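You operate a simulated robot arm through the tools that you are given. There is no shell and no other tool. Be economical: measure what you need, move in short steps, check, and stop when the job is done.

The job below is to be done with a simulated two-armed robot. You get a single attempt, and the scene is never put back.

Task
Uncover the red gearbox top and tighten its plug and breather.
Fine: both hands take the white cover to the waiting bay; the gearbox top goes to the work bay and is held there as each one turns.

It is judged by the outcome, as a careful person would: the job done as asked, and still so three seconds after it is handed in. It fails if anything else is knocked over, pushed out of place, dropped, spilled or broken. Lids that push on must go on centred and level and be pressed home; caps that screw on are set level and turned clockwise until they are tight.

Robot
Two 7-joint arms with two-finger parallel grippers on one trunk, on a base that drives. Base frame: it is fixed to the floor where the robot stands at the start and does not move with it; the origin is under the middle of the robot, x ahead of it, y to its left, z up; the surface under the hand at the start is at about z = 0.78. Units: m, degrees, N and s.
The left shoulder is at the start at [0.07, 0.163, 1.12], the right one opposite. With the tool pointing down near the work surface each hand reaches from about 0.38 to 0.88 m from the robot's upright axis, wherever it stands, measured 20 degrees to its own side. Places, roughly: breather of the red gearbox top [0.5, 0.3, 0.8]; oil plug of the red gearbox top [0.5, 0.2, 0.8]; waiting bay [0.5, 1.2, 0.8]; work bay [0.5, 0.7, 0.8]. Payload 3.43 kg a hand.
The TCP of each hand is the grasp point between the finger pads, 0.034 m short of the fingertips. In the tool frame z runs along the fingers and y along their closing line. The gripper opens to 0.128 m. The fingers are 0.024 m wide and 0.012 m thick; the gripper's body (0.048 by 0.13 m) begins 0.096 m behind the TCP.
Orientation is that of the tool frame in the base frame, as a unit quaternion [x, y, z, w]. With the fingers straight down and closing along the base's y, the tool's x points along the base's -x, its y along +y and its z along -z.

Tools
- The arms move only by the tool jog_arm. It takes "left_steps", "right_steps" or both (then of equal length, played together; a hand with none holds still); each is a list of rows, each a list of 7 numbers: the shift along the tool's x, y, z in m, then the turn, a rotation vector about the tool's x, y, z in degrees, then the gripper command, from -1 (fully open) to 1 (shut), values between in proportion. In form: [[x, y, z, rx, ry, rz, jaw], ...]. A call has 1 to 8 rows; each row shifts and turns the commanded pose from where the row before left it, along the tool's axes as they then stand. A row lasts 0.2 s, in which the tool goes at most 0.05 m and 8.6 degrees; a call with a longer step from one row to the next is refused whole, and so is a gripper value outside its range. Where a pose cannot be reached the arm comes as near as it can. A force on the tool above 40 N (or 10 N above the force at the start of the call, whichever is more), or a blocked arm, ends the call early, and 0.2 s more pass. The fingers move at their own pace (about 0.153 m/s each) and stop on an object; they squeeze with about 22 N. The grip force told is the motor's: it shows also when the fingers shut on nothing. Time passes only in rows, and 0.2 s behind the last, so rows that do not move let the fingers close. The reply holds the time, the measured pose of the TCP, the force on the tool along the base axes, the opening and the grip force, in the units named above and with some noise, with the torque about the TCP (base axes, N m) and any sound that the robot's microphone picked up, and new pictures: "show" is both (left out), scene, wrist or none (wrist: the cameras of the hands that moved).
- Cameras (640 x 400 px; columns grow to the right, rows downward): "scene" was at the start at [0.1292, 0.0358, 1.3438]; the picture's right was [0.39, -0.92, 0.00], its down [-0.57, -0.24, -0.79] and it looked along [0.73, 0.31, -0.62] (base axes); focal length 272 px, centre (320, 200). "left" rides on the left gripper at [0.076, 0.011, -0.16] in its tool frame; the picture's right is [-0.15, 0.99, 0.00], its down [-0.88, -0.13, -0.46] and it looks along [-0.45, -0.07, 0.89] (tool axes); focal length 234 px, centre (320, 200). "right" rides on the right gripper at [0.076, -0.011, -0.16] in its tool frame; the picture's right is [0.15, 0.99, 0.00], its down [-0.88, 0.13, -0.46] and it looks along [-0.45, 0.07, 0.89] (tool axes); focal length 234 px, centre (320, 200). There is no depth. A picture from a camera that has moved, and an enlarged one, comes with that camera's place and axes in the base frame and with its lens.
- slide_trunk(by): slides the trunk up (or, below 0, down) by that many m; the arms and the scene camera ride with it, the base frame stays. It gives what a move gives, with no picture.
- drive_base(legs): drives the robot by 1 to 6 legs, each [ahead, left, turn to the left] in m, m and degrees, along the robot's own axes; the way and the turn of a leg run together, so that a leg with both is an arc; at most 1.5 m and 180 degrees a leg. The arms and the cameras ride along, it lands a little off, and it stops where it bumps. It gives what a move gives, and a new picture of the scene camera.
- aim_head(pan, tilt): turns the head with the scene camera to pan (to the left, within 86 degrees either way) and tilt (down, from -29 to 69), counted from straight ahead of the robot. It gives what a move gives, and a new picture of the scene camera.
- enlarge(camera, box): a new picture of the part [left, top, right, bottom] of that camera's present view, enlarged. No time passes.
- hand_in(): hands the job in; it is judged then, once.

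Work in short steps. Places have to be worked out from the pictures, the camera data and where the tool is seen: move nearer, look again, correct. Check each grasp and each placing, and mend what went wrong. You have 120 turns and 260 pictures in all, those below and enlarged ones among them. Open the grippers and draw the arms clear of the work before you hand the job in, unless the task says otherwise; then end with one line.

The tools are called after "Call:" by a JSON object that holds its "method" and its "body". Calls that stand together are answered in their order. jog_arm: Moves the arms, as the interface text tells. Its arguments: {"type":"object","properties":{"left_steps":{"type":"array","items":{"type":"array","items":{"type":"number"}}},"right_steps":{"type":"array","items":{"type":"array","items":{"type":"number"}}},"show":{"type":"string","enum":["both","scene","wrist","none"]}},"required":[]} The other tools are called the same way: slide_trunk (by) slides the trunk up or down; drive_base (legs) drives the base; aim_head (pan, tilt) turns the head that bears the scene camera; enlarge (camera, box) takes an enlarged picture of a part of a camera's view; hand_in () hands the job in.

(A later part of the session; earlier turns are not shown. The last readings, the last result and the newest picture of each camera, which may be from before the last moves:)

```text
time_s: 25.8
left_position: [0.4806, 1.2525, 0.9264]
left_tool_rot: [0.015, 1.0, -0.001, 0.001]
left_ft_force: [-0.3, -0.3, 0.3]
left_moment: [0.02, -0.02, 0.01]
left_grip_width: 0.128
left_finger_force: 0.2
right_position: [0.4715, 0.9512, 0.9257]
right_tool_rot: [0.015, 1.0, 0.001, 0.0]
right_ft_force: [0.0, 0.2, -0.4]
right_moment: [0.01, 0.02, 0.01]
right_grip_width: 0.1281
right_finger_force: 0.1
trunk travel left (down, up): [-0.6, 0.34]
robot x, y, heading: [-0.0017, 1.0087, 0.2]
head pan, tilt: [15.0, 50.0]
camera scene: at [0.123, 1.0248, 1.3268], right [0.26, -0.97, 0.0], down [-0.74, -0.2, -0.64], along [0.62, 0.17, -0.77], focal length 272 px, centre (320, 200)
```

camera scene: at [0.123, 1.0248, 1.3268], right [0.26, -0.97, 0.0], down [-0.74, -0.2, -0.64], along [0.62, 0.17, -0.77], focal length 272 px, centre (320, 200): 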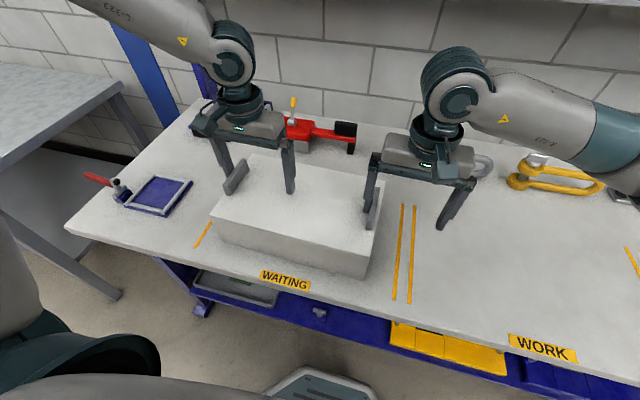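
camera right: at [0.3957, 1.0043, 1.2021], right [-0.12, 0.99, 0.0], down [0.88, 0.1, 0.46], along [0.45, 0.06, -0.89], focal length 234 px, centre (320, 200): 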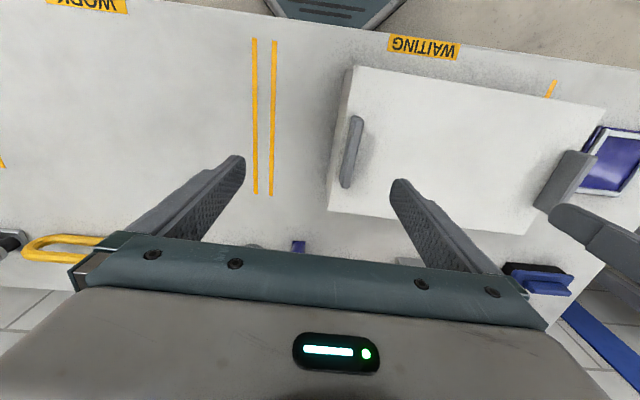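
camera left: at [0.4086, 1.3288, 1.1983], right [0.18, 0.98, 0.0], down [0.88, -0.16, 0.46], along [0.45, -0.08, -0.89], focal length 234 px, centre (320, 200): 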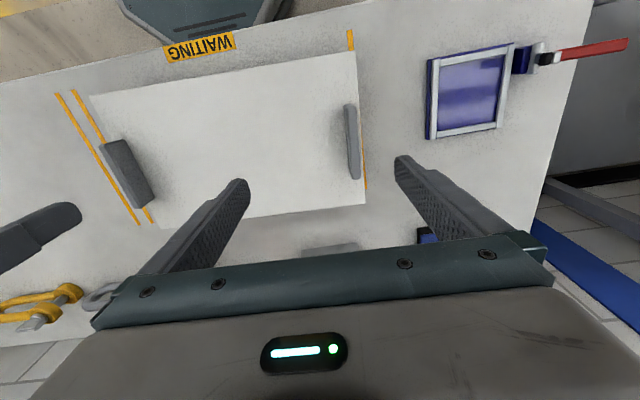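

The cover is now centred at y≈1.16, clear of both lines. I'll back the fingers off and raise the hands.

Call:
{"method": "jog_arm", "body": {"right_steps": [[0, 0.01, 0, 0, 0, 0, -1], [0, 0.01, 0, 0, 0, 0, -1], [0, 0, -0.045, 0, 0, 0, -1], [0, 0, -0.045, 0, 0, 0, -1], [0, 0, -0.045, 0, 0, 0, -1], [0, 0, -0.045, 0, 0, -1.8, -1]], "left_steps": [[0, 0.01, 0, 0, 0, 0, -1], [0, 0.01, 0, 0, 0, 0, -1], [0, 0, -0.045, 0, 0, 0, -1], [0, 0, -0.045, 0, 0, 0, -1], [0, 0, -0.045, 0, 0, 0, -1], [0, 0, -0.045, 0, 0, -1.8, -1]], "show": "scene"}}

Call:
{"method": "drive_base", "body": {"legs": [[0, -0.75, 0]]}}

Call:
{"method": "aim_head", "body": {"pan": 0, "tilt": 50}}

```text
time_s: 27.2
left_position: [0.4771, 1.2723, 1.1089]
left_tool_rot: [-0.002, 1.0, 0.0, 0.001]
left_ft_force: [-0.4, 0.4, 0.0]
left_moment: [0.0, -0.01, -0.03]
left_grip_width: 0.1281
left_finger_force: 0.0
right_position: [0.469, 0.9692, 1.1053]
right_tool_rot: [-0.001, 1.0, 0.002, 0.001]
right_ft_force: [-0.8, 0.4, 0.3]
right_moment: [-0.03, 0.0, 0.03]
right_grip_width: 0.1277
right_finger_force: 0.0
trunk travel left (down, up): [-0.6, 0.34]
robot x, y, heading: [-0.0023, 1.0029, -0.1]
head pan, tilt: [15.0, 50.0]
camera scene: at [0.1206, 1.0253, 1.3269], right [0.26, -0.97, 0.0], down [-0.74, -0.2, -0.64], along [0.62, 0.17, -0.77], focal length 272 px, centre (320, 200)
```

scene: 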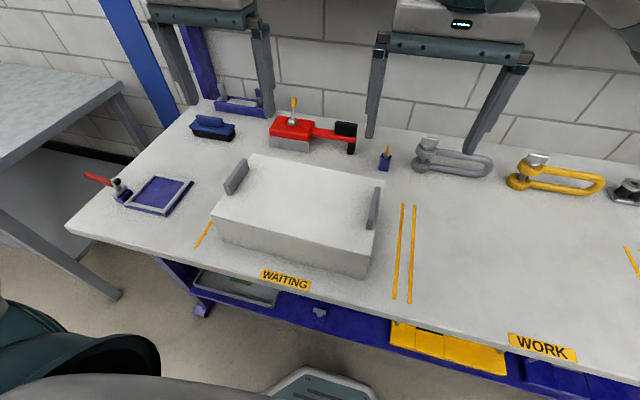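

```text
time_s: 31.2
left_position: [0.477, 0.5258, 1.1076]
left_tool_rot: [0.007, 1.0, -0.001, 0.0]
left_ft_force: [0.6, 0.7, -0.9]
left_moment: [-0.01, -0.02, -0.04]
left_grip_width: 0.1279
left_finger_force: 0.1
right_position: [0.4658, 0.2229, 1.1037]
right_tool_rot: [0.007, 1.0, 0.002, -0.001]
right_ft_force: [-0.7, 0.2, 0.4]
right_moment: [0.05, -0.03, 0.02]
right_grip_width: 0.1281
right_finger_force: 0.1
trunk travel left (down, up): [-0.6, 0.34]
robot x, y, heading: [-0.0075, 0.2613, -0.7]
head pan, tilt: [15.0, 50.0]
camera scene: at [0.1189, 0.2837, 1.3268], right [0.25, -0.97, 0.0], down [-0.74, -0.19, -0.64], along [0.62, 0.16, -0.77], focal length 272 px, centre (320, 200)
```

scene: 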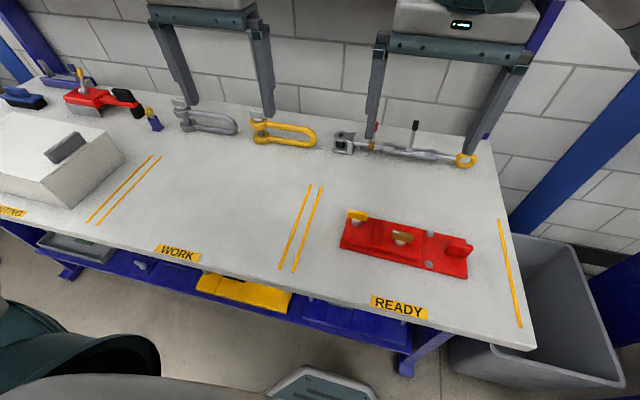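

```text
time_s: 32.0
left_position: [0.4788, 0.5263, 1.1075]
left_tool_rot: [0.007, 1.0, -0.002, 0.0]
left_ft_force: [-1.5, -0.3, -0.6]
left_moment: [-0.02, 0.01, 0.05]
left_grip_width: 0.1279
left_finger_force: 0.0
right_position: [0.4664, 0.2233, 1.104]
right_tool_rot: [0.006, 1.0, 0.001, -0.001]
right_ft_force: [0.1, 0.2, 0.3]
right_moment: [-0.01, -0.03, -0.02]
right_grip_width: 0.1281
right_finger_force: 0.1
trunk travel left (down, up): [-0.6, 0.34]
robot x, y, heading: [-0.0021, 0.261, -0.7]
head pan, tilt: [0.0, 50.0]
camera scene: at [0.1213, 0.2639, 1.3268], right [-0.01, -1.0, 0.0], down [-0.77, 0.01, -0.64], along [0.64, -0.01, -0.77], focal length 272 px, centre (320, 200)
```

scene: 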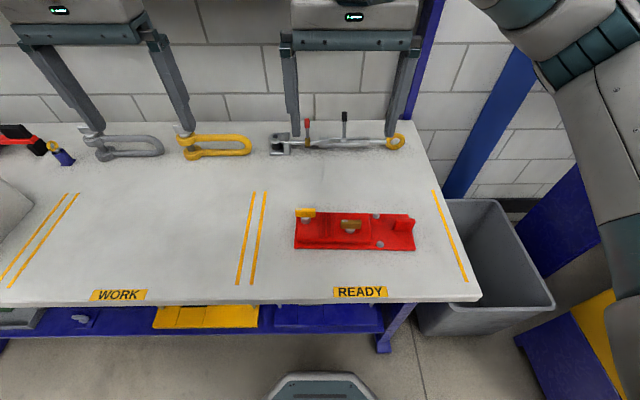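

The cover is well placed and the gearbox top is uncovered. I'll zoom in on it.

Call:
{"method": "enlarge", "body": {"camera": "scene", "box": [270, 190, 440, 270]}}

Call:
{"method": "jog_arm", "body": {"right_steps": [[0, 0, 0, 0, 0, 0, -1]], "show": "wrist"}}

Call:
{"method": "enlarge", "body": {"camera": "right", "box": [170, 50, 460, 230]}}

```text
3.76 times, centred on (355, 230) of scene
camera zoom: at [0.1213, 0.2639, 1.3268], right [-0.01, -1.0, 0.0], down [-0.77, 0.01, -0.64], along [0.64, -0.01, -0.77], focal length 1024 px, centre (188, 87)
```

zoom: 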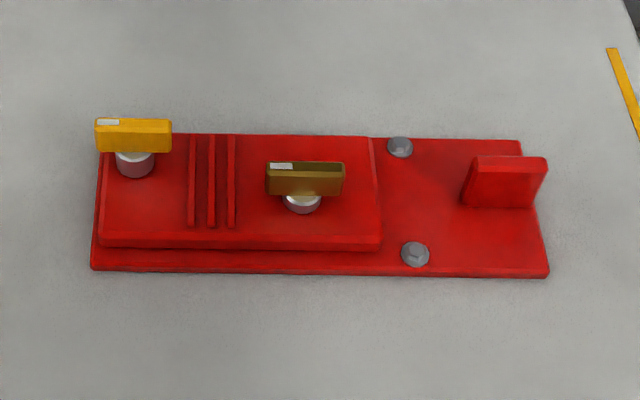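

```text
time_s: 32.4
left_position: [0.4783, 0.5255, 1.1071]
left_tool_rot: [0.007, 1.0, -0.001, 0.001]
left_ft_force: [0.6, 0.3, -0.5]
left_moment: [-0.02, -0.01, -0.02]
left_grip_width: 0.1281
left_finger_force: 0.1
right_position: [0.4672, 0.2228, 1.1048]
right_tool_rot: [0.007, 1.0, 0.002, -0.001]
right_ft_force: [-0.7, 0.3, 0.5]
right_moment: [-0.03, -0.05, -0.02]
right_grip_width: 0.128
right_finger_force: 0.0
trunk travel left (down, up): [-0.6, 0.34]
robot x, y, heading: [-0.0052, 0.2624, -0.6]
head pan, tilt: [0.0, 50.0]
camera right: at [0.3895, 0.2124, 1.2637], right [-0.13, 0.99, 0.0], down [0.88, 0.12, 0.46], along [0.45, 0.06, -0.89], focal length 234 px, centre (320, 200)
```

right: 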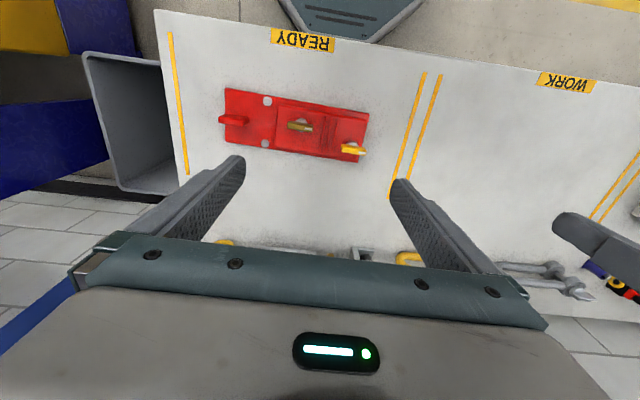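

```text
2.21 times, centred on (315, 140) of right
camera zoom: at [0.3895, 0.2124, 1.2637], right [-0.13, 0.99, 0.0], down [0.88, 0.12, 0.46], along [0.45, 0.06, -0.89], focal length 517 px, centre (331, 332)
```

zoom: 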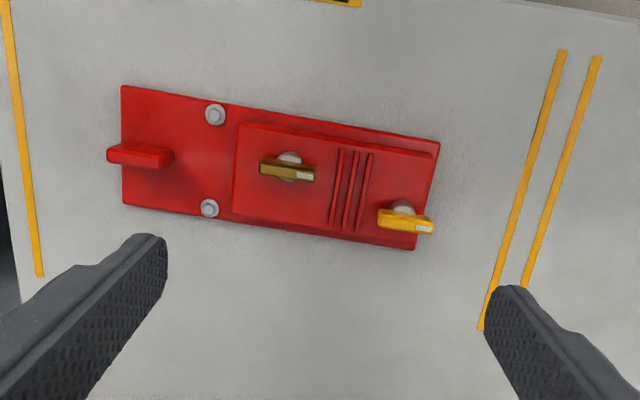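

Measured: tab (thin in x) at about (0.466, 0.072, top 0.84); plug (brass) at (0.461, 0.19, 0.845); breather (yellow) at (0.486, 0.287, 0.853). The plate spans x 0.425–0.525 and y 0.04–0.316. Both hands will need to close along x, so I'll turn them -90° about tool z first.

Call:
{"method": "jog_arm", "body": {"right_steps": [[0, 0, 0, 0, 0, -8.12, -1], [0, 0, 0, 0, 0, -8.12, -1], [0, 0, 0, 0, 0, -8.12, -1], [0, 0, 0, 0, 0, -8.12, -1], [0, 0, 0, 0, 0, -8.12, -1], [0, 0, 0, 0, 0, -8.12, -1], [0, 0, 0, 0, 0, -8.12, -1], [0, 0, 0, 0, 0, -8.12, -1]], "left_steps": [[0, 0, 0, 0, 0, -8.12, -1], [0, 0, 0, 0, 0, -8.12, -1], [0, 0, 0, 0, 0, -8.12, -1], [0, 0, 0, 0, 0, -8.12, -1], [0, 0, 0, 0, 0, -8.12, -1], [0, 0, 0, 0, 0, -8.12, -1], [0, 0, 0, 0, 0, -8.12, -1], [0, 0, 0, 0, 0, -8.12, -1]], "show": "none"}}

Call:
{"method": "jog_arm", "body": {"right_steps": [[0, 0, 0, 0, 0, -8.12, -1], [0, 0, 0, 0, 0, -8.12, -1], [0, 0, 0, 0, 0, -8.12, -1], [0, 0, 0, 0, 0, 0, -1]], "left_steps": [[0, 0, 0, 0, 0, -8.12, -1], [0, 0, 0, 0, 0, -8.12, -1], [0, 0, 0, 0, 0, -8.12, -1], [0, 0, 0, 0, 0, 0, -1]], "show": "scene"}}

```text
time_s: 34.2
left_position: [0.4789, 0.5265, 1.1061]
left_tool_rot: [-0.532, 0.847, 0.001, -0.001]
left_ft_force: [0.0, -0.6, -0.6]
left_moment: [-0.04, 0.02, 0.03]
left_grip_width: 0.1279
left_finger_force: 0.0
right_position: [0.4661, 0.2229, 1.1034]
right_tool_rot: [-0.531, 0.847, 0.002, 0.001]
right_ft_force: [-0.3, 0.5, -0.1]
right_moment: [0.0, 0.0, 0.0]
right_grip_width: 0.1282
right_finger_force: 0.0
trunk travel left (down, up): [-0.6, 0.34]
robot x, y, heading: [-0.0057, 0.2641, -0.9]
head pan, tilt: [0.0, 50.0]
```

```text
time_s: 35.2
left_position: [0.48, 0.5258, 1.1072]
left_tool_rot: [-0.699, 0.715, 0.0, -0.001]
left_ft_force: [0.8, 0.2, -1.3]
left_moment: [0.01, -0.01, 0.02]
left_grip_width: 0.1283
left_finger_force: 0.0
right_position: [0.466, 0.2231, 1.1034]
right_tool_rot: [-0.699, 0.715, 0.002, -0.001]
right_ft_force: [0.2, -1.2, 0.6]
right_moment: [0.01, 0.01, 0.03]
right_grip_width: 0.1279
right_finger_force: 0.0
trunk travel left (down, up): [-0.6, 0.34]
robot x, y, heading: [-0.0065, 0.2649, -0.6]
head pan, tilt: [0.0, 50.0]
camera scene: at [0.1212, 0.2637, 1.3268], right [-0.01, -1.0, 0.0], down [-0.77, 0.01, -0.64], along [0.64, -0.01, -0.77], focal length 272 px, centre (320, 200)
```

scene: 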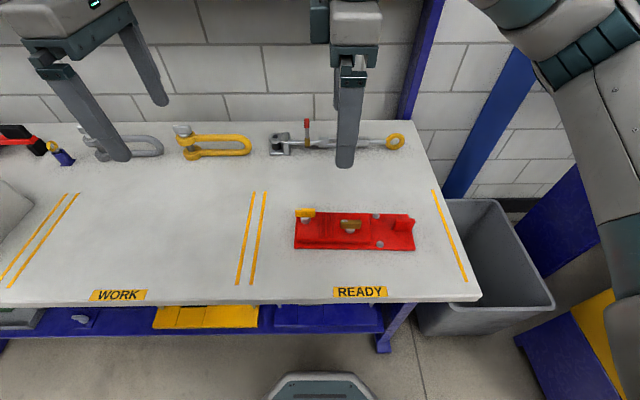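

Both hands turned fine; now tool x points to -y and tool y to -x. I'll move right above the tab and left above the plate between the two knobs, at z≈1.0.

Call:
{"method": "jog_arm", "body": {"right_steps": [[0.0221, -0.0005, 0.0147, 0, 0, 0, -1], [0.0221, -0.0005, 0.0147, 0, 0, 0, -1], [0.0221, -0.0005, 0.0147, 0, 0, 0, -1], [0.0221, -0.0005, 0.0147, 0, 0, 0, -1], [0.0221, -0.0005, 0.0147, 0, 0, 0, -1], [0.0221, -0.0005, 0.0147, 0, 0, 0, -1], [0.0221, -0.0005, 0.0147, 0, 0, 0, -1]], "left_steps": [[0.0401, 0, 0.0153, 0, 0, 0, -1], [0.0401, 0, 0.0153, 0, 0, 0, -1], [0.0401, 0, 0.0153, 0, 0, 0, -1], [0.0401, 0, 0.0153, 0, 0, 0, -1], [0.0401, 0, 0.0153, 0, 0, 0, -1], [0.0401, 0, 0.0153, 0, 0, 0, -1], [0.0401, 0, 0.0153, 0, 0, 0, -1]]}}

```text
time_s: 36.8
left_position: [0.4678, 0.3751, 1.0356]
left_tool_rot: [-0.698, 0.716, 0.0, 0.0]
left_ft_force: [0.4, -0.2, 0.6]
left_moment: [0.03, 0.0, 0.0]
left_grip_width: 0.1279
left_finger_force: 0.0
left hand out of reach, approached as far as the arm can: row 4, 5, 6, 7
right_position: [0.4228, 0.0924, 1.0012]
right_tool_rot: [-0.696, 0.718, 0.001, 0.0]
right_ft_force: [-0.2, -0.4, 0.0]
right_moment: [0.02, -0.04, 0.05]
right_grip_width: 0.1279
right_finger_force: 0.1
right hand out of reach, approached as far as the arm can: row 3, 4, 5, 6, 7
trunk travel left (down, up): [-0.6, 0.34]
robot x, y, heading: [-0.007, 0.2647, -0.9]
head pan, tilt: [0.0, 50.0]
camera scene: at [0.1209, 0.263, 1.3268], right [-0.01, -1.0, 0.0], down [-0.77, 0.01, -0.64], along [0.64, -0.01, -0.77], focal length 272 px, centre (320, 200)
camera right: at [0.4296, 0.0163, 1.1606], right [-0.99, -0.12, 0.0], down [-0.1, 0.88, 0.46], along [-0.05, 0.46, -0.89], focal length 234 px, centre (320, 200)
camera left: at [0.4539, 0.3003, 1.1963], right [-0.99, 0.17, 0.0], down [0.15, 0.88, 0.46], along [0.08, 0.45, -0.89], focal length 234 px, centre (320, 200)
```

scene: 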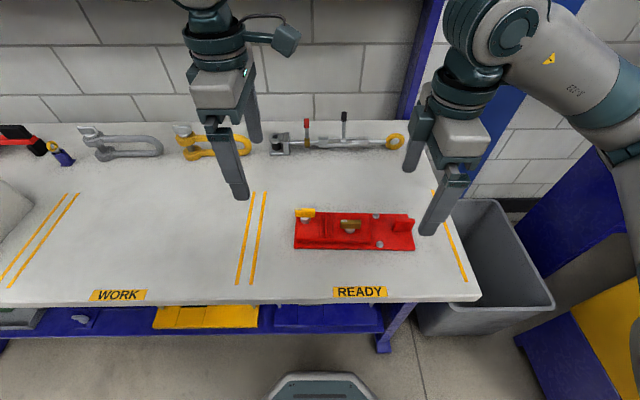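
right: 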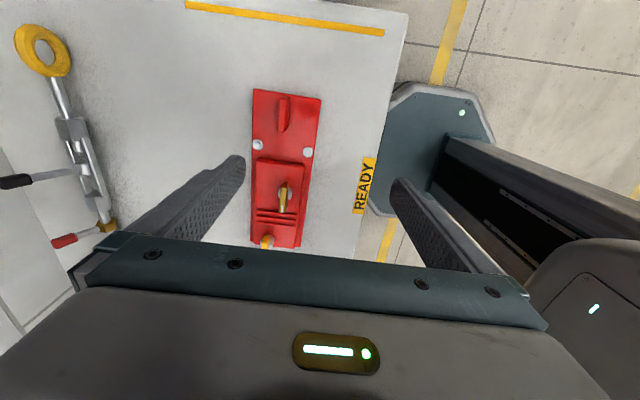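
left: 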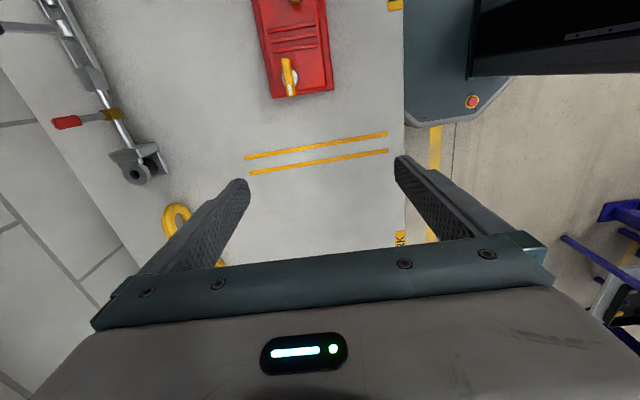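

With the wrists turned, the arms can't come in that close to the body. I'll back the base off 0.15 m and shift 0.1 m right so both targets lie further out ahead.

Call:
{"method": "drive_base", "body": {"legs": [[-0.15, -0.1, 0.9]]}}

```text
time_s: 38.3
left_position: [0.3123, 0.2838, 1.0372]
left_tool_rot: [-0.703, 0.711, 0.001, 0.0]
left_ft_force: [-0.3, 0.0, -0.1]
left_moment: [0.0, -0.04, -0.01]
left_grip_width: 0.1282
left_finger_force: 0.0
right_position: [0.2709, -0.0001, 1.0021]
right_tool_rot: [-0.701, 0.714, 0.002, 0.001]
right_ft_force: [0.1, -0.3, 0.6]
right_moment: [0.01, -0.02, 0.03]
right_grip_width: 0.1279
right_finger_force: 0.1
trunk travel left (down, up): [-0.6, 0.34]
robot x, y, heading: [-0.1598, 0.1649, 0.1]
head pan, tilt: [0.0, 50.0]
camera scene: at [-0.0326, 0.1663, 1.3268], right [0.0, -1.0, 0.0], down [-0.77, 0.0, -0.64], along [0.64, 0.0, -0.77], focal length 272 px, centre (320, 200)
```

scene: 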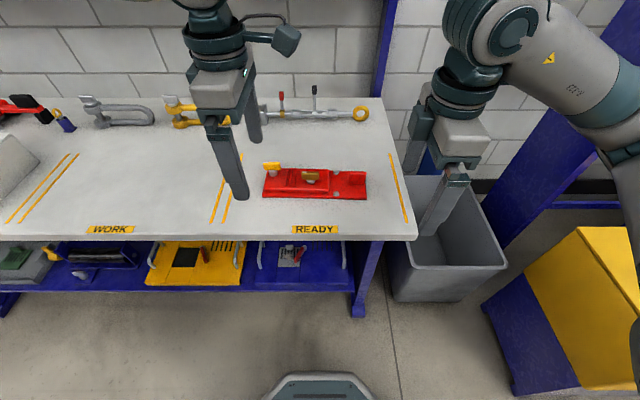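

Now I'll move both hands out over their targets at z≈1.0.

Call:
{"method": "jog_arm", "body": {"right_steps": [[-0.014, -0.039, 0, 0, 0, 0.8, -1], [-0.014, -0.039, 0, 0, 0, 0, -1], [-0.014, -0.039, 0, 0, 0, 0, -1], [-0.014, -0.039, 0, 0, 0, 0, -1], [-0.014, -0.039, 0, 0, 0, 0, -1]], "left_steps": [[0.0074, -0.0326, 0.0074, 0, 0, 0.8, -1], [0.0074, -0.0326, 0.0074, 0, 0, 0, -1], [0.0074, -0.0326, 0.0074, 0, 0, 0, -1], [0.0074, -0.0326, 0.0074, 0, 0, 0, -1], [0.0074, -0.0326, 0.0074, 0, 0, 0, -1]]}}

```text
time_s: 39.5
left_position: [0.397, 0.3042, 1.026]
left_tool_rot: [-0.698, 0.716, -0.001, -0.001]
left_ft_force: [0.0, -0.3, 0.2]
left_moment: [0.0, 0.01, 0.04]
left_grip_width: 0.128
left_finger_force: 0.1
left hand out of reach, approached as far as the arm can: row 1, 2, 3, 4, 5
right_position: [0.3249, 0.1045, 1.008]
right_tool_rot: [-0.694, 0.72, 0.0, 0.001]
right_ft_force: [-0.4, 0.1, -0.8]
right_moment: [0.0, 0.03, -0.01]
right_grip_width: 0.128
right_finger_force: 0.0
right hand out of reach, approached as far as the arm can: row 1, 2, 3, 4, 5
trunk travel left (down, up): [-0.6, 0.34]
robot x, y, heading: [-0.1542, 0.1607, -0.2]
head pan, tilt: [0.0, 50.0]
camera scene: at [-0.0316, 0.1668, 1.3267], right [0.0, -1.0, 0.0], down [-0.77, 0.0, -0.64], along [0.64, 0.0, -0.77], focal length 272 px, centre (320, 200)
camera right: at [0.3322, 0.0277, 1.1677], right [-0.99, -0.11, 0.0], down [-0.1, 0.88, 0.46], along [-0.05, 0.45, -0.89], focal length 234 px, centre (320, 200)
camera left: at [0.3838, 0.2287, 1.1853], right [-0.98, 0.17, 0.0], down [0.15, 0.88, 0.45], along [0.08, 0.45, -0.89], focal length 234 px, centre (320, 200)
```

scene: 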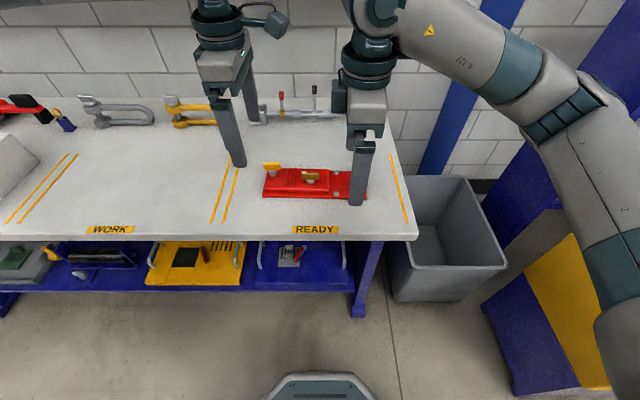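
right: 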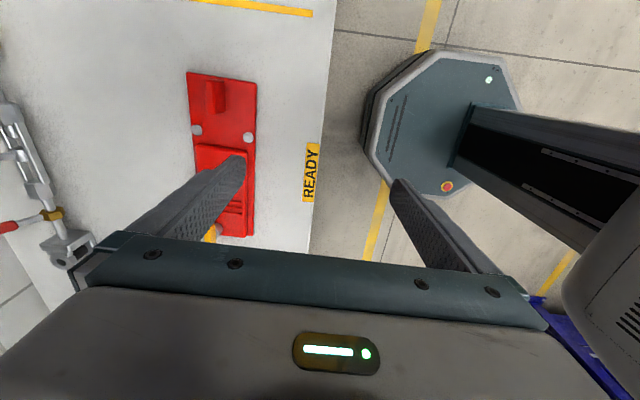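
left: 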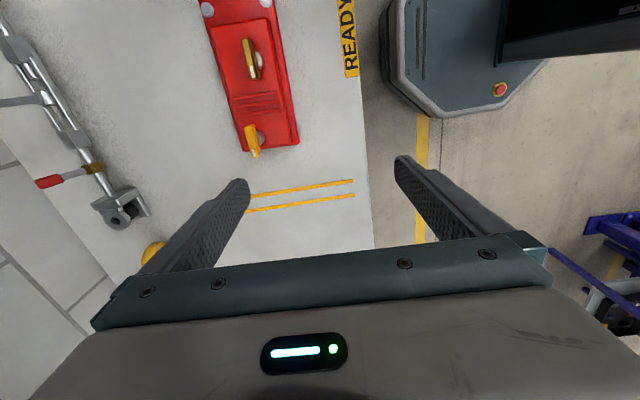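

The commanded pose seems to persist past the reach limit, and -90° puts the wrists at a poor joint range. The tab and knob bars are under 0.05 m along y, so closing along y (no turn) works on the tab. I'll move the left hand back +y and turn both hands back.

Call:
{"method": "jog_arm", "body": {"left_steps": [[-0.035, 0, 0, 0, 0, 0, -1], [-0.035, 0, 0, 0, 0, 0, -1], [-0.035, 0, 0, 0, 0, 0, -1], [-0.035, 0, 0, 0, 0, 0, -1], [0, 0, 0, 0, 0, 0, -1]], "right_steps": [[0, 0, -0.02, 0, 0, 0, -1], [0, 0, -0.02, 0, 0, 0, -1], [0, 0, 0, 0, 0, 0, -1], [0, 0, 0, 0, 0, 0, -1], [0, 0, 0, 0, 0, 0, -1]], "show": "none"}}

Call:
{"method": "jog_arm", "body": {"right_steps": [[0, 0, 0, 0, 0, 8.5, -1], [0, 0, 0, 0, 0, 8.5, -1], [0, 0, 0, 0, 0, 8.5, -1], [0, 0, 0, 0, 0, 8.5, -1], [0, 0, 0, 0, 0, 8.5, -1], [0, 0, 0, 0, 0, 8.5, -1], [0, 0, 0, 0, 0, 8.5, -1], [0, 0, 0, 0, 0, 8.5, -1]], "left_steps": [[0, 0, 0, 0, 0, 8.5, -1], [0, 0, 0, 0, 0, 8.5, -1], [0, 0, 0, 0, 0, 8.5, -1], [0, 0, 0, 0, 0, 8.5, -1], [0, 0, 0, 0, 0, 8.5, -1], [0, 0, 0, 0, 0, 8.5, -1], [0, 0, 0, 0, 0, 8.5, -1], [0, 0, 0, 0, 0, 8.5, -1]], "show": "scene"}}

```text
time_s: 40.7
left_position: [0.4018, 0.4429, 1.025]
left_tool_rot: [-0.698, 0.716, 0.0, -0.001]
left_ft_force: [-0.2, -1.2, -0.4]
left_moment: [0.04, 0.02, -0.02]
left_grip_width: 0.1279
left_finger_force: 0.0
right_position: [0.325, 0.1017, 1.0489]
right_tool_rot: [-0.697, 0.717, 0.001, 0.002]
right_ft_force: [-0.5, 0.7, -0.7]
right_moment: [0.02, 0.01, 0.01]
right_grip_width: 0.1279
right_finger_force: 0.0
trunk travel left (down, up): [-0.6, 0.34]
robot x, y, heading: [-0.1568, 0.1665, 0.1]
head pan, tilt: [0.0, 50.0]
```

```text
time_s: 42.5
left_position: [0.3995, 0.443, 1.025]
left_tool_rot: [-0.176, 0.984, 0.001, 0.0]
left_ft_force: [0.2, 0.2, 0.2]
left_moment: [0.04, 0.0, -0.01]
left_grip_width: 0.1279
left_finger_force: 0.1
right_position: [0.3249, 0.1021, 1.0485]
right_tool_rot: [-0.174, 0.985, 0.001, 0.0]
right_ft_force: [0.9, 0.1, 0.0]
right_moment: [-0.02, 0.02, 0.04]
right_grip_width: 0.1279
right_finger_force: 0.1
trunk travel left (down, up): [-0.6, 0.34]
robot x, y, heading: [-0.1626, 0.1634, -0.2]
head pan, tilt: [0.0, 50.0]
camera scene: at [-0.0322, 0.1667, 1.3268], right [0.0, -1.0, 0.0], down [-0.77, 0.0, -0.64], along [0.64, 0.0, -0.77], focal length 272 px, centre (320, 200)
```

scene: 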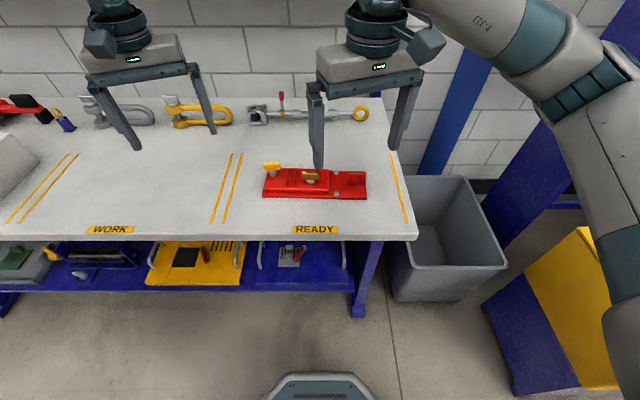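

Commands reset to the actual pose, good. I'll continue: right hand to about zero yaw, left hand onward towards +90°.

Call:
{"method": "jog_arm", "body": {"right_steps": [[0, 0, 0, 0, 0, 7.2, -1], [0, 0, 0, 0, 0, 7.2, -1], [0, 0, 0, 0, 0, 7.2, -1], [0, 0, 0, 0, 0, 0, -1], [0, 0, 0, 0, 0, 0, -1], [0, 0, 0, 0, 0, 0, -1], [0, 0, 0, 0, 0, 0, -1], [0, 0, 0, 0, 0, 0, -1]], "left_steps": [[0, 0, 0, 0, 0, 8.6, -1], [0, 0, 0, 0, 0, 8.6, -1], [0, 0, 0, 0, 0, 8.6, -1], [0, 0, 0, 0, 0, 8.6, -1], [0, 0, 0, 0, 0, 8.6, -1], [0, 0, 0, 0, 0, 8.6, -1], [0, 0, 0, 0, 0, 8.6, -1], [0, 0, 0, 0, 0, 8.6, -1]], "show": "none"}}

Call:
{"method": "jog_arm", "body": {"left_steps": [[0, 0, 0, 0, 0, 8.6, -1], [0, 0, 0, 0, 0, 8.6, -1], [0, 0, 0, 0, 0, 8.6, -1], [0, 0, 0, 0, 0, 8.6, -1], [0, 0, 0, 0, 0, 8.6, -1]], "show": "scene"}}

```text
time_s: 44.3
left_position: [0.4028, 0.4482, 1.0219]
left_tool_rot: [0.41, 0.912, -0.002, -0.001]
left_ft_force: [0.6, 0.9, 0.2]
left_moment: [-0.06, 0.01, 0.02]
left_grip_width: 0.128
left_finger_force: 0.0
right_position: [0.3272, 0.1057, 1.049]
right_tool_rot: [0.011, 1.0, -0.001, 0.0]
right_ft_force: [-0.5, 0.8, 0.0]
right_moment: [-0.08, 0.04, -0.01]
right_grip_width: 0.128
right_finger_force: 0.1
trunk travel left (down, up): [-0.6, 0.34]
robot x, y, heading: [-0.1595, 0.1618, -0.3]
head pan, tilt: [0.0, 50.0]
```

```text
time_s: 45.5
left_position: [0.2229, 0.3022, 1.0109]
left_tool_rot: [0.713, 0.701, 0.004, 0.002]
left_ft_force: [-1.4, 0.3, 0.2]
left_moment: [0.02, -0.02, 0.01]
left_grip_width: 0.1279
left_finger_force: 0.1
left hand out of reach, approached as far as the arm can: row 1, 2, 3, 4, 5
right_position: [0.3252, 0.1016, 1.0494]
right_tool_rot: [0.013, 1.0, 0.001, 0.0]
right_ft_force: [0.2, -0.4, 0.0]
right_moment: [0.03, 0.01, 0.01]
right_grip_width: 0.128
right_finger_force: 0.0
trunk travel left (down, up): [-0.6, 0.34]
robot x, y, heading: [-0.1608, 0.1645, -0.1]
head pan, tilt: [0.0, 50.0]
camera scene: at [-0.0326, 0.1653, 1.3268], right [0.0, -1.0, 0.0], down [-0.77, 0.0, -0.64], along [0.64, 0.0, -0.77], focal length 272 px, centre (320, 200)
```

scene: 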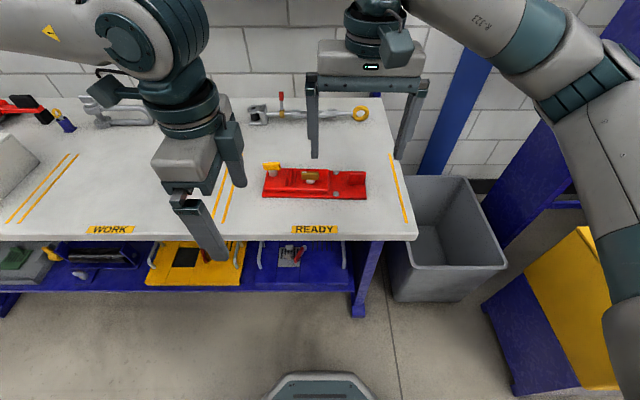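

The left wrist turns freely toward -90° (counter-clockwise) but not toward +90°. So I'll turn the left hand back to -90°, then place the base further right so the gearbox lies in the left arm's comfortable zone.

Call:
{"method": "jog_arm", "body": {"left_steps": [[0, 0.04, 0, 0, 0, -8.6, -1], [0, 0.04, 0, 0, 0, -8.6, -1], [0, 0.04, 0, 0, 0, -8.6, -1], [0, 0.04, 0, 0, 0, -8.6, -1], [0, 0.04, 0, 0, 0, -8.6, -1], [0, 0, 0, 0, 0, -8.6, -1], [0, 0, 0, 0, 0, -8.6, -1], [0, 0, 0, 0, 0, -8.6, -1]], "show": "none"}}

Call:
{"method": "jog_arm", "body": {"left_steps": [[0, 0, 0, 0, 0, -8.6, -1], [0, 0, 0, 0, 0, -8.6, -1], [0, 0, 0, 0, 0, -8.6, -1], [0, 0, 0, 0, 0, -8.6, -1], [0, 0, 0, 0, 0, -8.6, -1], [0, 0, 0, 0, 0, -8.6, -1], [0, 0, 0, 0, 0, -8.6, -1], [0, 0, 0, 0, 0, -8.6, -1]], "show": "none"}}

Call:
{"method": "jog_arm", "body": {"left_steps": [[0, 0, 0, 0, 0, -8.6, -1], [0, 0, 0, 0, 0, -8.6, -1], [0, 0, 0, 0, 0, -8.6, -1], [0, 0, 0, 0, 0, -8.6, -1], [0, 0, 0, 0, 0, -8.6, -1], [0, 0, 0, 0, 0, 0, -1]], "show": "none"}}

Call:
{"method": "drive_base", "body": {"legs": [[0, -0.18, 0]]}}

```text
time_s: 47.3
left_position: [0.4102, 0.3561, 1.009]
left_tool_rot: [0.195, 0.981, -0.001, 0.0]
left_ft_force: [-0.5, 0.5, 0.1]
left_moment: [-0.01, -0.01, -0.01]
left_grip_width: 0.128
left_finger_force: 0.0
right_position: [0.3238, 0.1039, 1.0491]
right_tool_rot: [0.012, 1.0, 0.001, 0.0]
right_ft_force: [0.8, 0.6, 0.1]
right_moment: [-0.02, -0.02, -0.04]
right_grip_width: 0.128
right_finger_force: 0.0
trunk travel left (down, up): [-0.6, 0.34]
robot x, y, heading: [-0.1585, 0.1658, -0.3]
head pan, tilt: [0.0, 50.0]
```

```text
time_s: 49.1
left_position: [0.411, 0.3555, 1.0103]
left_tool_rot: [-0.395, 0.919, -0.001, -0.001]
left_ft_force: [0.7, -0.7, 0.5]
left_moment: [-0.02, 0.01, 0.01]
left_grip_width: 0.1281
left_finger_force: 0.0
right_position: [0.3259, 0.1028, 1.0495]
right_tool_rot: [0.012, 1.0, 0.001, 0.0]
right_ft_force: [-0.6, 0.9, -0.4]
right_moment: [-0.01, 0.01, -0.02]
right_grip_width: 0.1282
right_finger_force: 0.0
trunk travel left (down, up): [-0.6, 0.34]
robot x, y, heading: [-0.1598, 0.1632, 0.0]
head pan, tilt: [0.0, 50.0]
```

```text
time_s: 50.5
left_position: [0.412, 0.3564, 1.0103]
left_tool_rot: [-0.704, 0.711, -0.001, -0.001]
left_ft_force: [0.0, 0.2, 0.6]
left_moment: [-0.01, 0.0, -0.01]
left_grip_width: 0.1282
left_finger_force: 0.1
right_position: [0.325, 0.1021, 1.0501]
right_tool_rot: [0.012, 1.0, 0.001, -0.001]
right_ft_force: [0.5, 0.4, -0.8]
right_moment: [0.03, 0.0, 0.0]
right_grip_width: 0.128
right_finger_force: 0.0
trunk travel left (down, up): [-0.6, 0.34]
robot x, y, heading: [-0.1583, 0.1666, -0.0]
head pan, tilt: [0.0, 50.0]
```

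```text
time_s: 52.0
left_position: [0.4111, 0.1734, 1.0091]
left_tool_rot: [-0.703, 0.711, -0.001, 0.0]
left_ft_force: [-0.4, -1.2, -0.1]
left_moment: [0.04, -0.03, 0.03]
left_grip_width: 0.1281
left_finger_force: 0.1
right_position: [0.3246, -0.0795, 1.0489]
right_tool_rot: [0.012, 1.0, 0.002, 0.0]
right_ft_force: [0.4, 0.3, -0.6]
right_moment: [0.05, 0.0, -0.01]
right_grip_width: 0.128
right_finger_force: 0.1
trunk travel left (down, up): [-0.6, 0.34]
robot x, y, heading: [-0.1582, -0.0183, -0.1]
head pan, tilt: [0.0, 50.0]
camera scene: at [-0.0322, -0.0155, 1.3268], right [0.0, -1.0, 0.0], down [-0.77, 0.0, -0.64], along [0.64, 0.0, -0.77], focal length 272 px, centre (320, 200)
```

scene: 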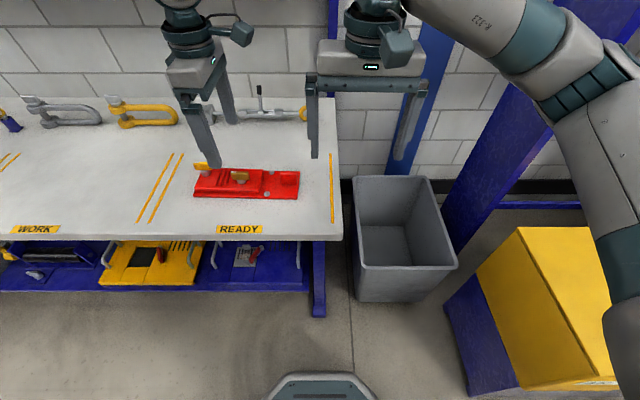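

Left at -90° works here. I'll send the left hand above the plate at y≈0.27 (fingers either side in x) and the right above the tab with opening ≈0.08 m.

Call:
{"method": "jog_arm", "body": {"right_steps": [[-0.0275, 0.0307, 0.0098, 0, 0, 0, -0.25], [-0.0275, 0.0307, 0.0098, 0, 0, 0, -0.25], [-0.0275, 0.0307, 0.0098, 0, 0, 0, -0.25], [-0.0275, 0.0307, 0.0098, 0, 0, 0, -0.25], [-0.0275, 0.0307, 0.0098, 0, 0, 0, -0.25]], "left_steps": [[-0.02, -0.0132, 0.002, 0, 0, 0.8, -1], [-0.02, -0.0132, 0.002, 0, 0, 0, -1], [-0.02, -0.0132, 0.002, 0, 0, 0, -1], [-0.02, -0.0132, 0.002, 0, 0, 0, -1], [-0.02, -0.0132, 0.002, 0, 0, 0, -1]]}}

```text
time_s: 53.2
left_position: [0.4799, 0.2764, 0.9997]
left_tool_rot: [-0.698, 0.716, 0.0, -0.002]
left_ft_force: [0.3, -0.2, -0.2]
left_moment: [-0.01, 0.03, -0.01]
left_grip_width: 0.1283
left_finger_force: 0.0
right_position: [0.4657, 0.0731, 1.0002]
right_tool_rot: [0.011, 1.0, 0.0, 0.0]
right_ft_force: [0.0, -0.1, -0.4]
right_moment: [-0.02, 0.05, 0.01]
right_grip_width: 0.0798
right_finger_force: 0.1
trunk travel left (down, up): [-0.6, 0.34]
robot x, y, heading: [-0.1582, -0.0201, 0.1]
head pan, tilt: [0.0, 50.0]
camera scene: at [-0.0316, -0.0135, 1.3267], right [0.0, -1.0, 0.0], down [-0.77, 0.0, -0.64], along [0.64, 0.0, -0.77], focal length 272 px, centre (320, 200)
camera right: at [0.3891, 0.064, 1.16], right [-0.12, 0.99, 0.0], down [0.88, 0.11, 0.46], along [0.45, 0.06, -0.89], focal length 234 px, centre (320, 200)
camera left: at [0.467, 0.2006, 1.1586], right [-0.99, 0.17, 0.0], down [0.15, 0.88, 0.45], along [0.08, 0.45, -0.89], focal length 234 px, centre (320, 200)
```

scene: 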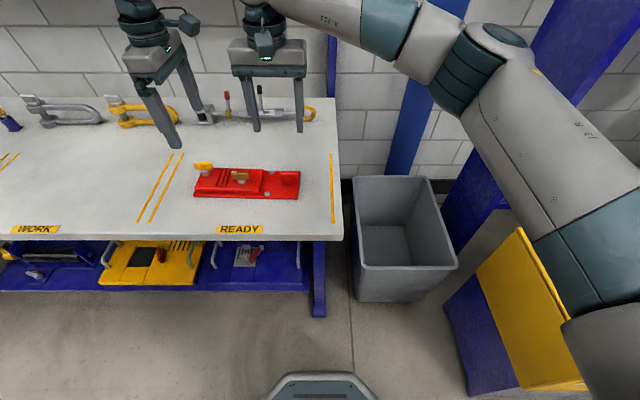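
right: 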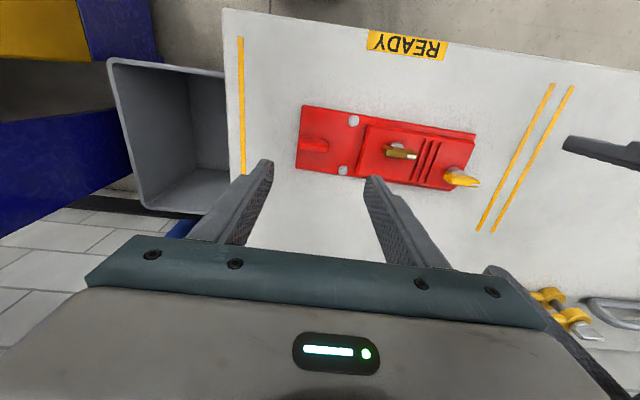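
left: 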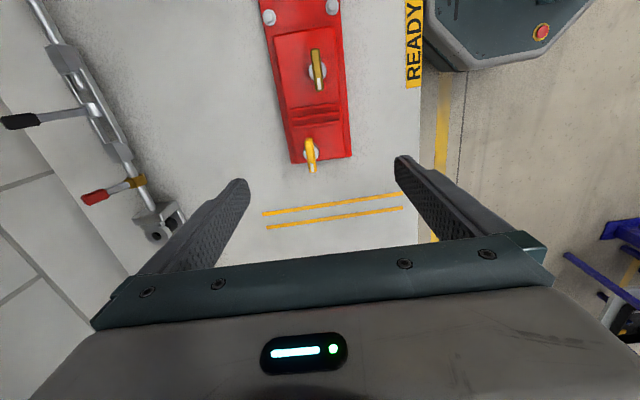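

Both poses are reachable. I'll refine the tab and plate positions from the wrist views.

Call:
{"method": "enlarge", "body": {"camera": "right", "box": [270, 80, 500, 220]}}

Call:
{"method": "enlarge", "body": {"camera": "left", "box": [230, 0, 400, 190]}}

Call:
{"method": "enlarge", "body": {"camera": "scene", "box": [180, 150, 320, 210]}}

```text
2.78 times, centred on (385, 150) of right
camera zoom: at [0.3891, 0.064, 1.16], right [-0.12, 0.99, 0.0], down [0.88, 0.11, 0.46], along [0.45, 0.06, -0.89], focal length 652 px, centre (139, 339)
```

zoom: 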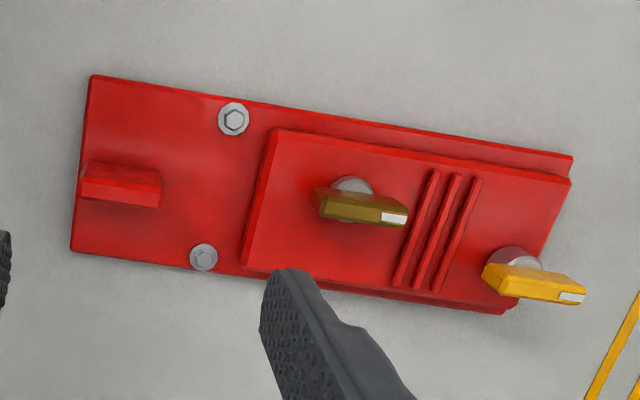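

```text
2.11 times, centred on (315, 95) of left
camera zoom: at [0.467, 0.2006, 1.1586], right [-0.99, 0.17, 0.0], down [0.15, 0.88, 0.45], along [0.08, 0.45, -0.89], focal length 493 px, centre (330, 421)
```

zoom: 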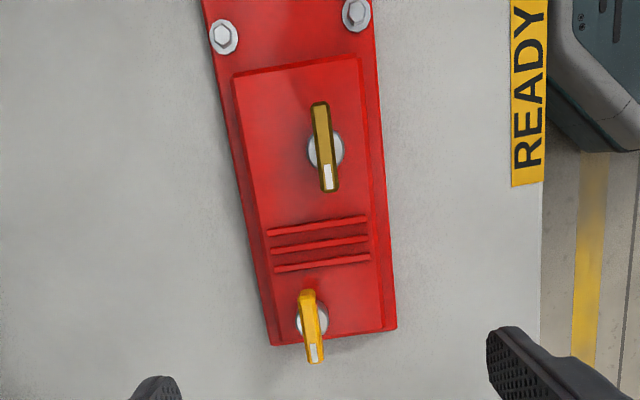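

```text
4.57 times, centred on (250, 180) of scene
camera zoom: at [-0.0316, -0.0135, 1.3267], right [0.0, -1.0, 0.0], down [-0.77, 0.0, -0.64], along [0.64, 0.0, -0.77], focal length 1244 px, centre (640, 291)
```

zoom: 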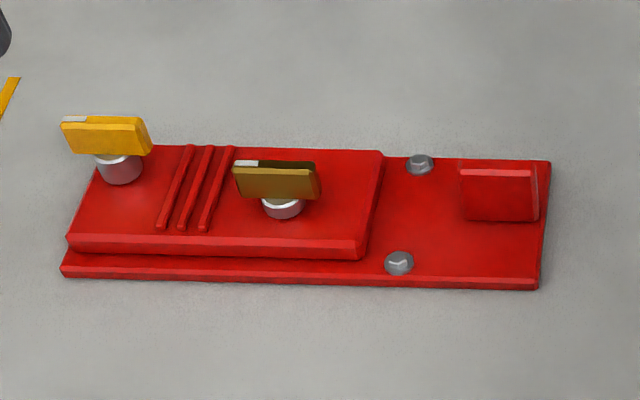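

Tab centre is about (0.470, 0.066), top z≈0.835, width 0.043. The plate at y≈0.27 is centred at x≈0.484. I'll descend both hands, keeping the left a little above the table.

Call:
{"method": "jog_arm", "body": {"right_steps": [[-0.0043, -0.007, 0.0415, 0, 0, 0.8, -0.1], [0, 0, 0.0415, 0, 0, 0, -0.1], [0, 0, 0.0415, 0, 0, 0, -0.1], [0, 0, 0.0415, 0, 0, 0, -0.1]], "left_steps": [[0.0044, -0.004, 0.045, 0, 0, 0.8, -1], [0, 0, 0.045, 0, 0, 0, -1], [0, 0, 0.045, 0, 0, 0, -1], [0, 0, 0.042, 0, 0, 0, -1]]}}

```text
time_s: 54.2
left_position: [0.4852, 0.269, 0.8222]
left_tool_rot: [-0.693, 0.721, 0.0, -0.001]
left_ft_force: [-0.6, 0.2, 0.1]
left_moment: [-0.01, 0.02, -0.02]
left_grip_width: 0.1282
left_finger_force: 0.1
right_position: [0.4731, 0.0641, 0.8329]
right_tool_rot: [0.017, 1.0, 0.002, -0.001]
right_ft_force: [-0.1, -0.5, 0.0]
right_moment: [0.0, 0.01, -0.02]
right_grip_width: 0.0704
right_finger_force: 0.2
trunk travel left (down, up): [-0.6, 0.34]
robot x, y, heading: [-0.1626, -0.0141, 0.0]
head pan, tilt: [0.0, 50.0]
camera scene: at [-0.0301, -0.0146, 1.3266], right [0.0, -1.0, 0.0], down [-0.77, 0.0, -0.64], along [0.64, 0.0, -0.77], focal length 272 px, centre (320, 200)
camera right: at [0.3952, 0.0557, 0.9926], right [-0.11, 0.99, 0.0], down [0.89, 0.1, 0.45], along [0.45, 0.05, -0.89], focal length 234 px, centre (320, 200)
camera left: at [0.4713, 0.1944, 0.9814], right [-0.98, 0.18, 0.0], down [0.17, 0.88, 0.45], along [0.08, 0.45, -0.89], focal length 234 px, centre (320, 200)
```

scene: 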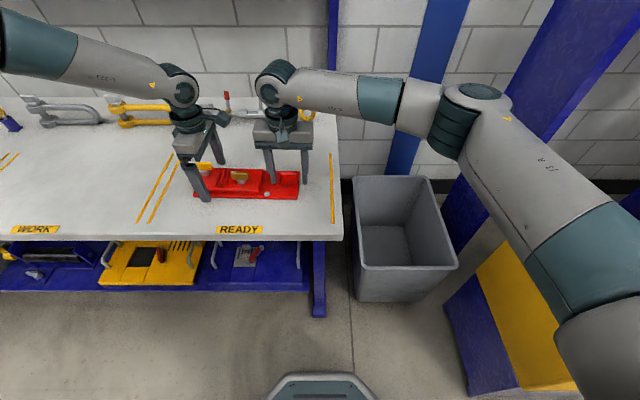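
right: 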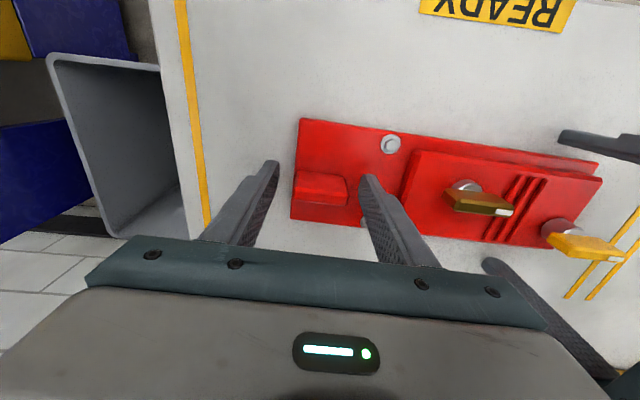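
left: 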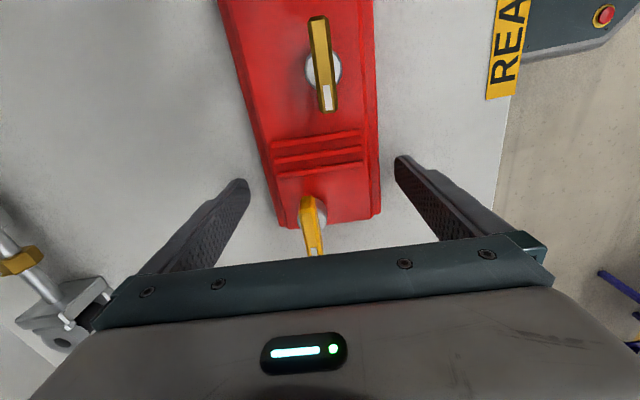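

Both are placed. I'll lower the left 6 mm and close both hands.

Call:
{"method": "jog_arm", "body": {"right_steps": [[0, 0, 0, 0, 0, 0, -0.1], [0, 0, 0, 0, 0, 0, 1], [0, 0, 0, 0, 0, 0, 1], [0, 0, 0, 0, 0, 0, 1], [0, 0, 0, 0, 0, 0, 1]], "left_steps": [[0, 0, 0.006, 0, 0, 0, -1], [0, 0, 0, 0, 0, 0, 1], [0, 0, 0, 0, 0, 0, 1], [0, 0, 0, 0, 0, 0, 1], [0, 0, 0, 0, 0, 0, 1]]}}

```text
time_s: 55.4
left_position: [0.483, 0.2685, 0.8178]
left_tool_rot: [-0.694, 0.72, -0.001, -0.001]
left_ft_force: [2.8, -3.5, 0.1]
left_moment: [-0.03, -0.02, 0.41]
left_grip_width: 0.0995
left_finger_force: 21.6
right_position: [0.4703, 0.0632, 0.8335]
right_tool_rot: [0.017, 1.0, 0.002, 0.0]
right_ft_force: [-1.3, 4.1, 0.4]
right_moment: [-0.23, -0.06, 0.1]
right_grip_width: 0.0438
right_finger_force: 21.8
trunk travel left (down, up): [-0.6, 0.34]
robot x, y, heading: [-0.1601, -0.0148, 0.0]
head pan, tilt: [0.0, 50.0]
camera scene: at [-0.032, -0.0152, 1.3267], right [0.0, -1.0, 0.0], down [-0.77, 0.0, -0.64], along [0.64, 0.0, -0.77], focal length 272 px, centre (320, 200)
camera right: at [0.3936, 0.0555, 0.9938], right [-0.11, 0.99, 0.0], down [0.88, 0.1, 0.46], along [0.45, 0.05, -0.89], focal length 234 px, centre (320, 200)
camera left: at [0.468, 0.1948, 0.9779], right [-0.98, 0.18, 0.0], down [0.16, 0.88, 0.45], along [0.08, 0.45, -0.89], focal length 234 px, centre (320, 200)
```

scene: 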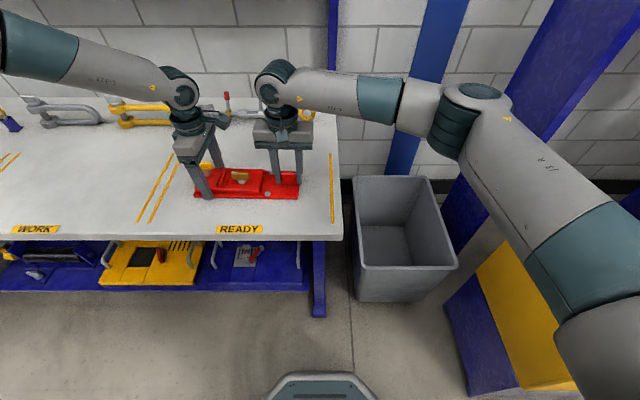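
right: 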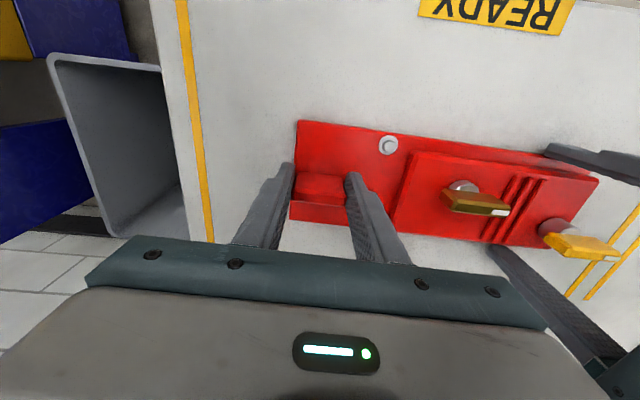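
left: 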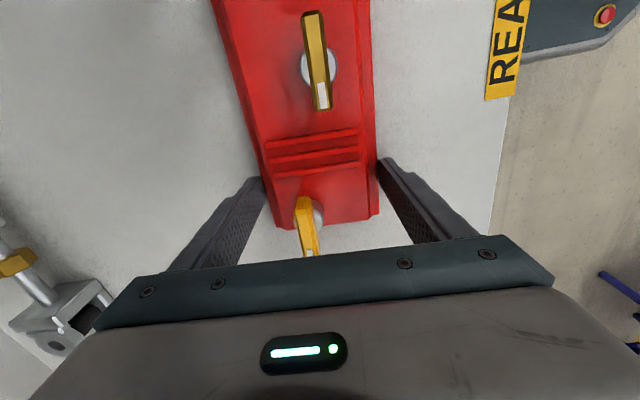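

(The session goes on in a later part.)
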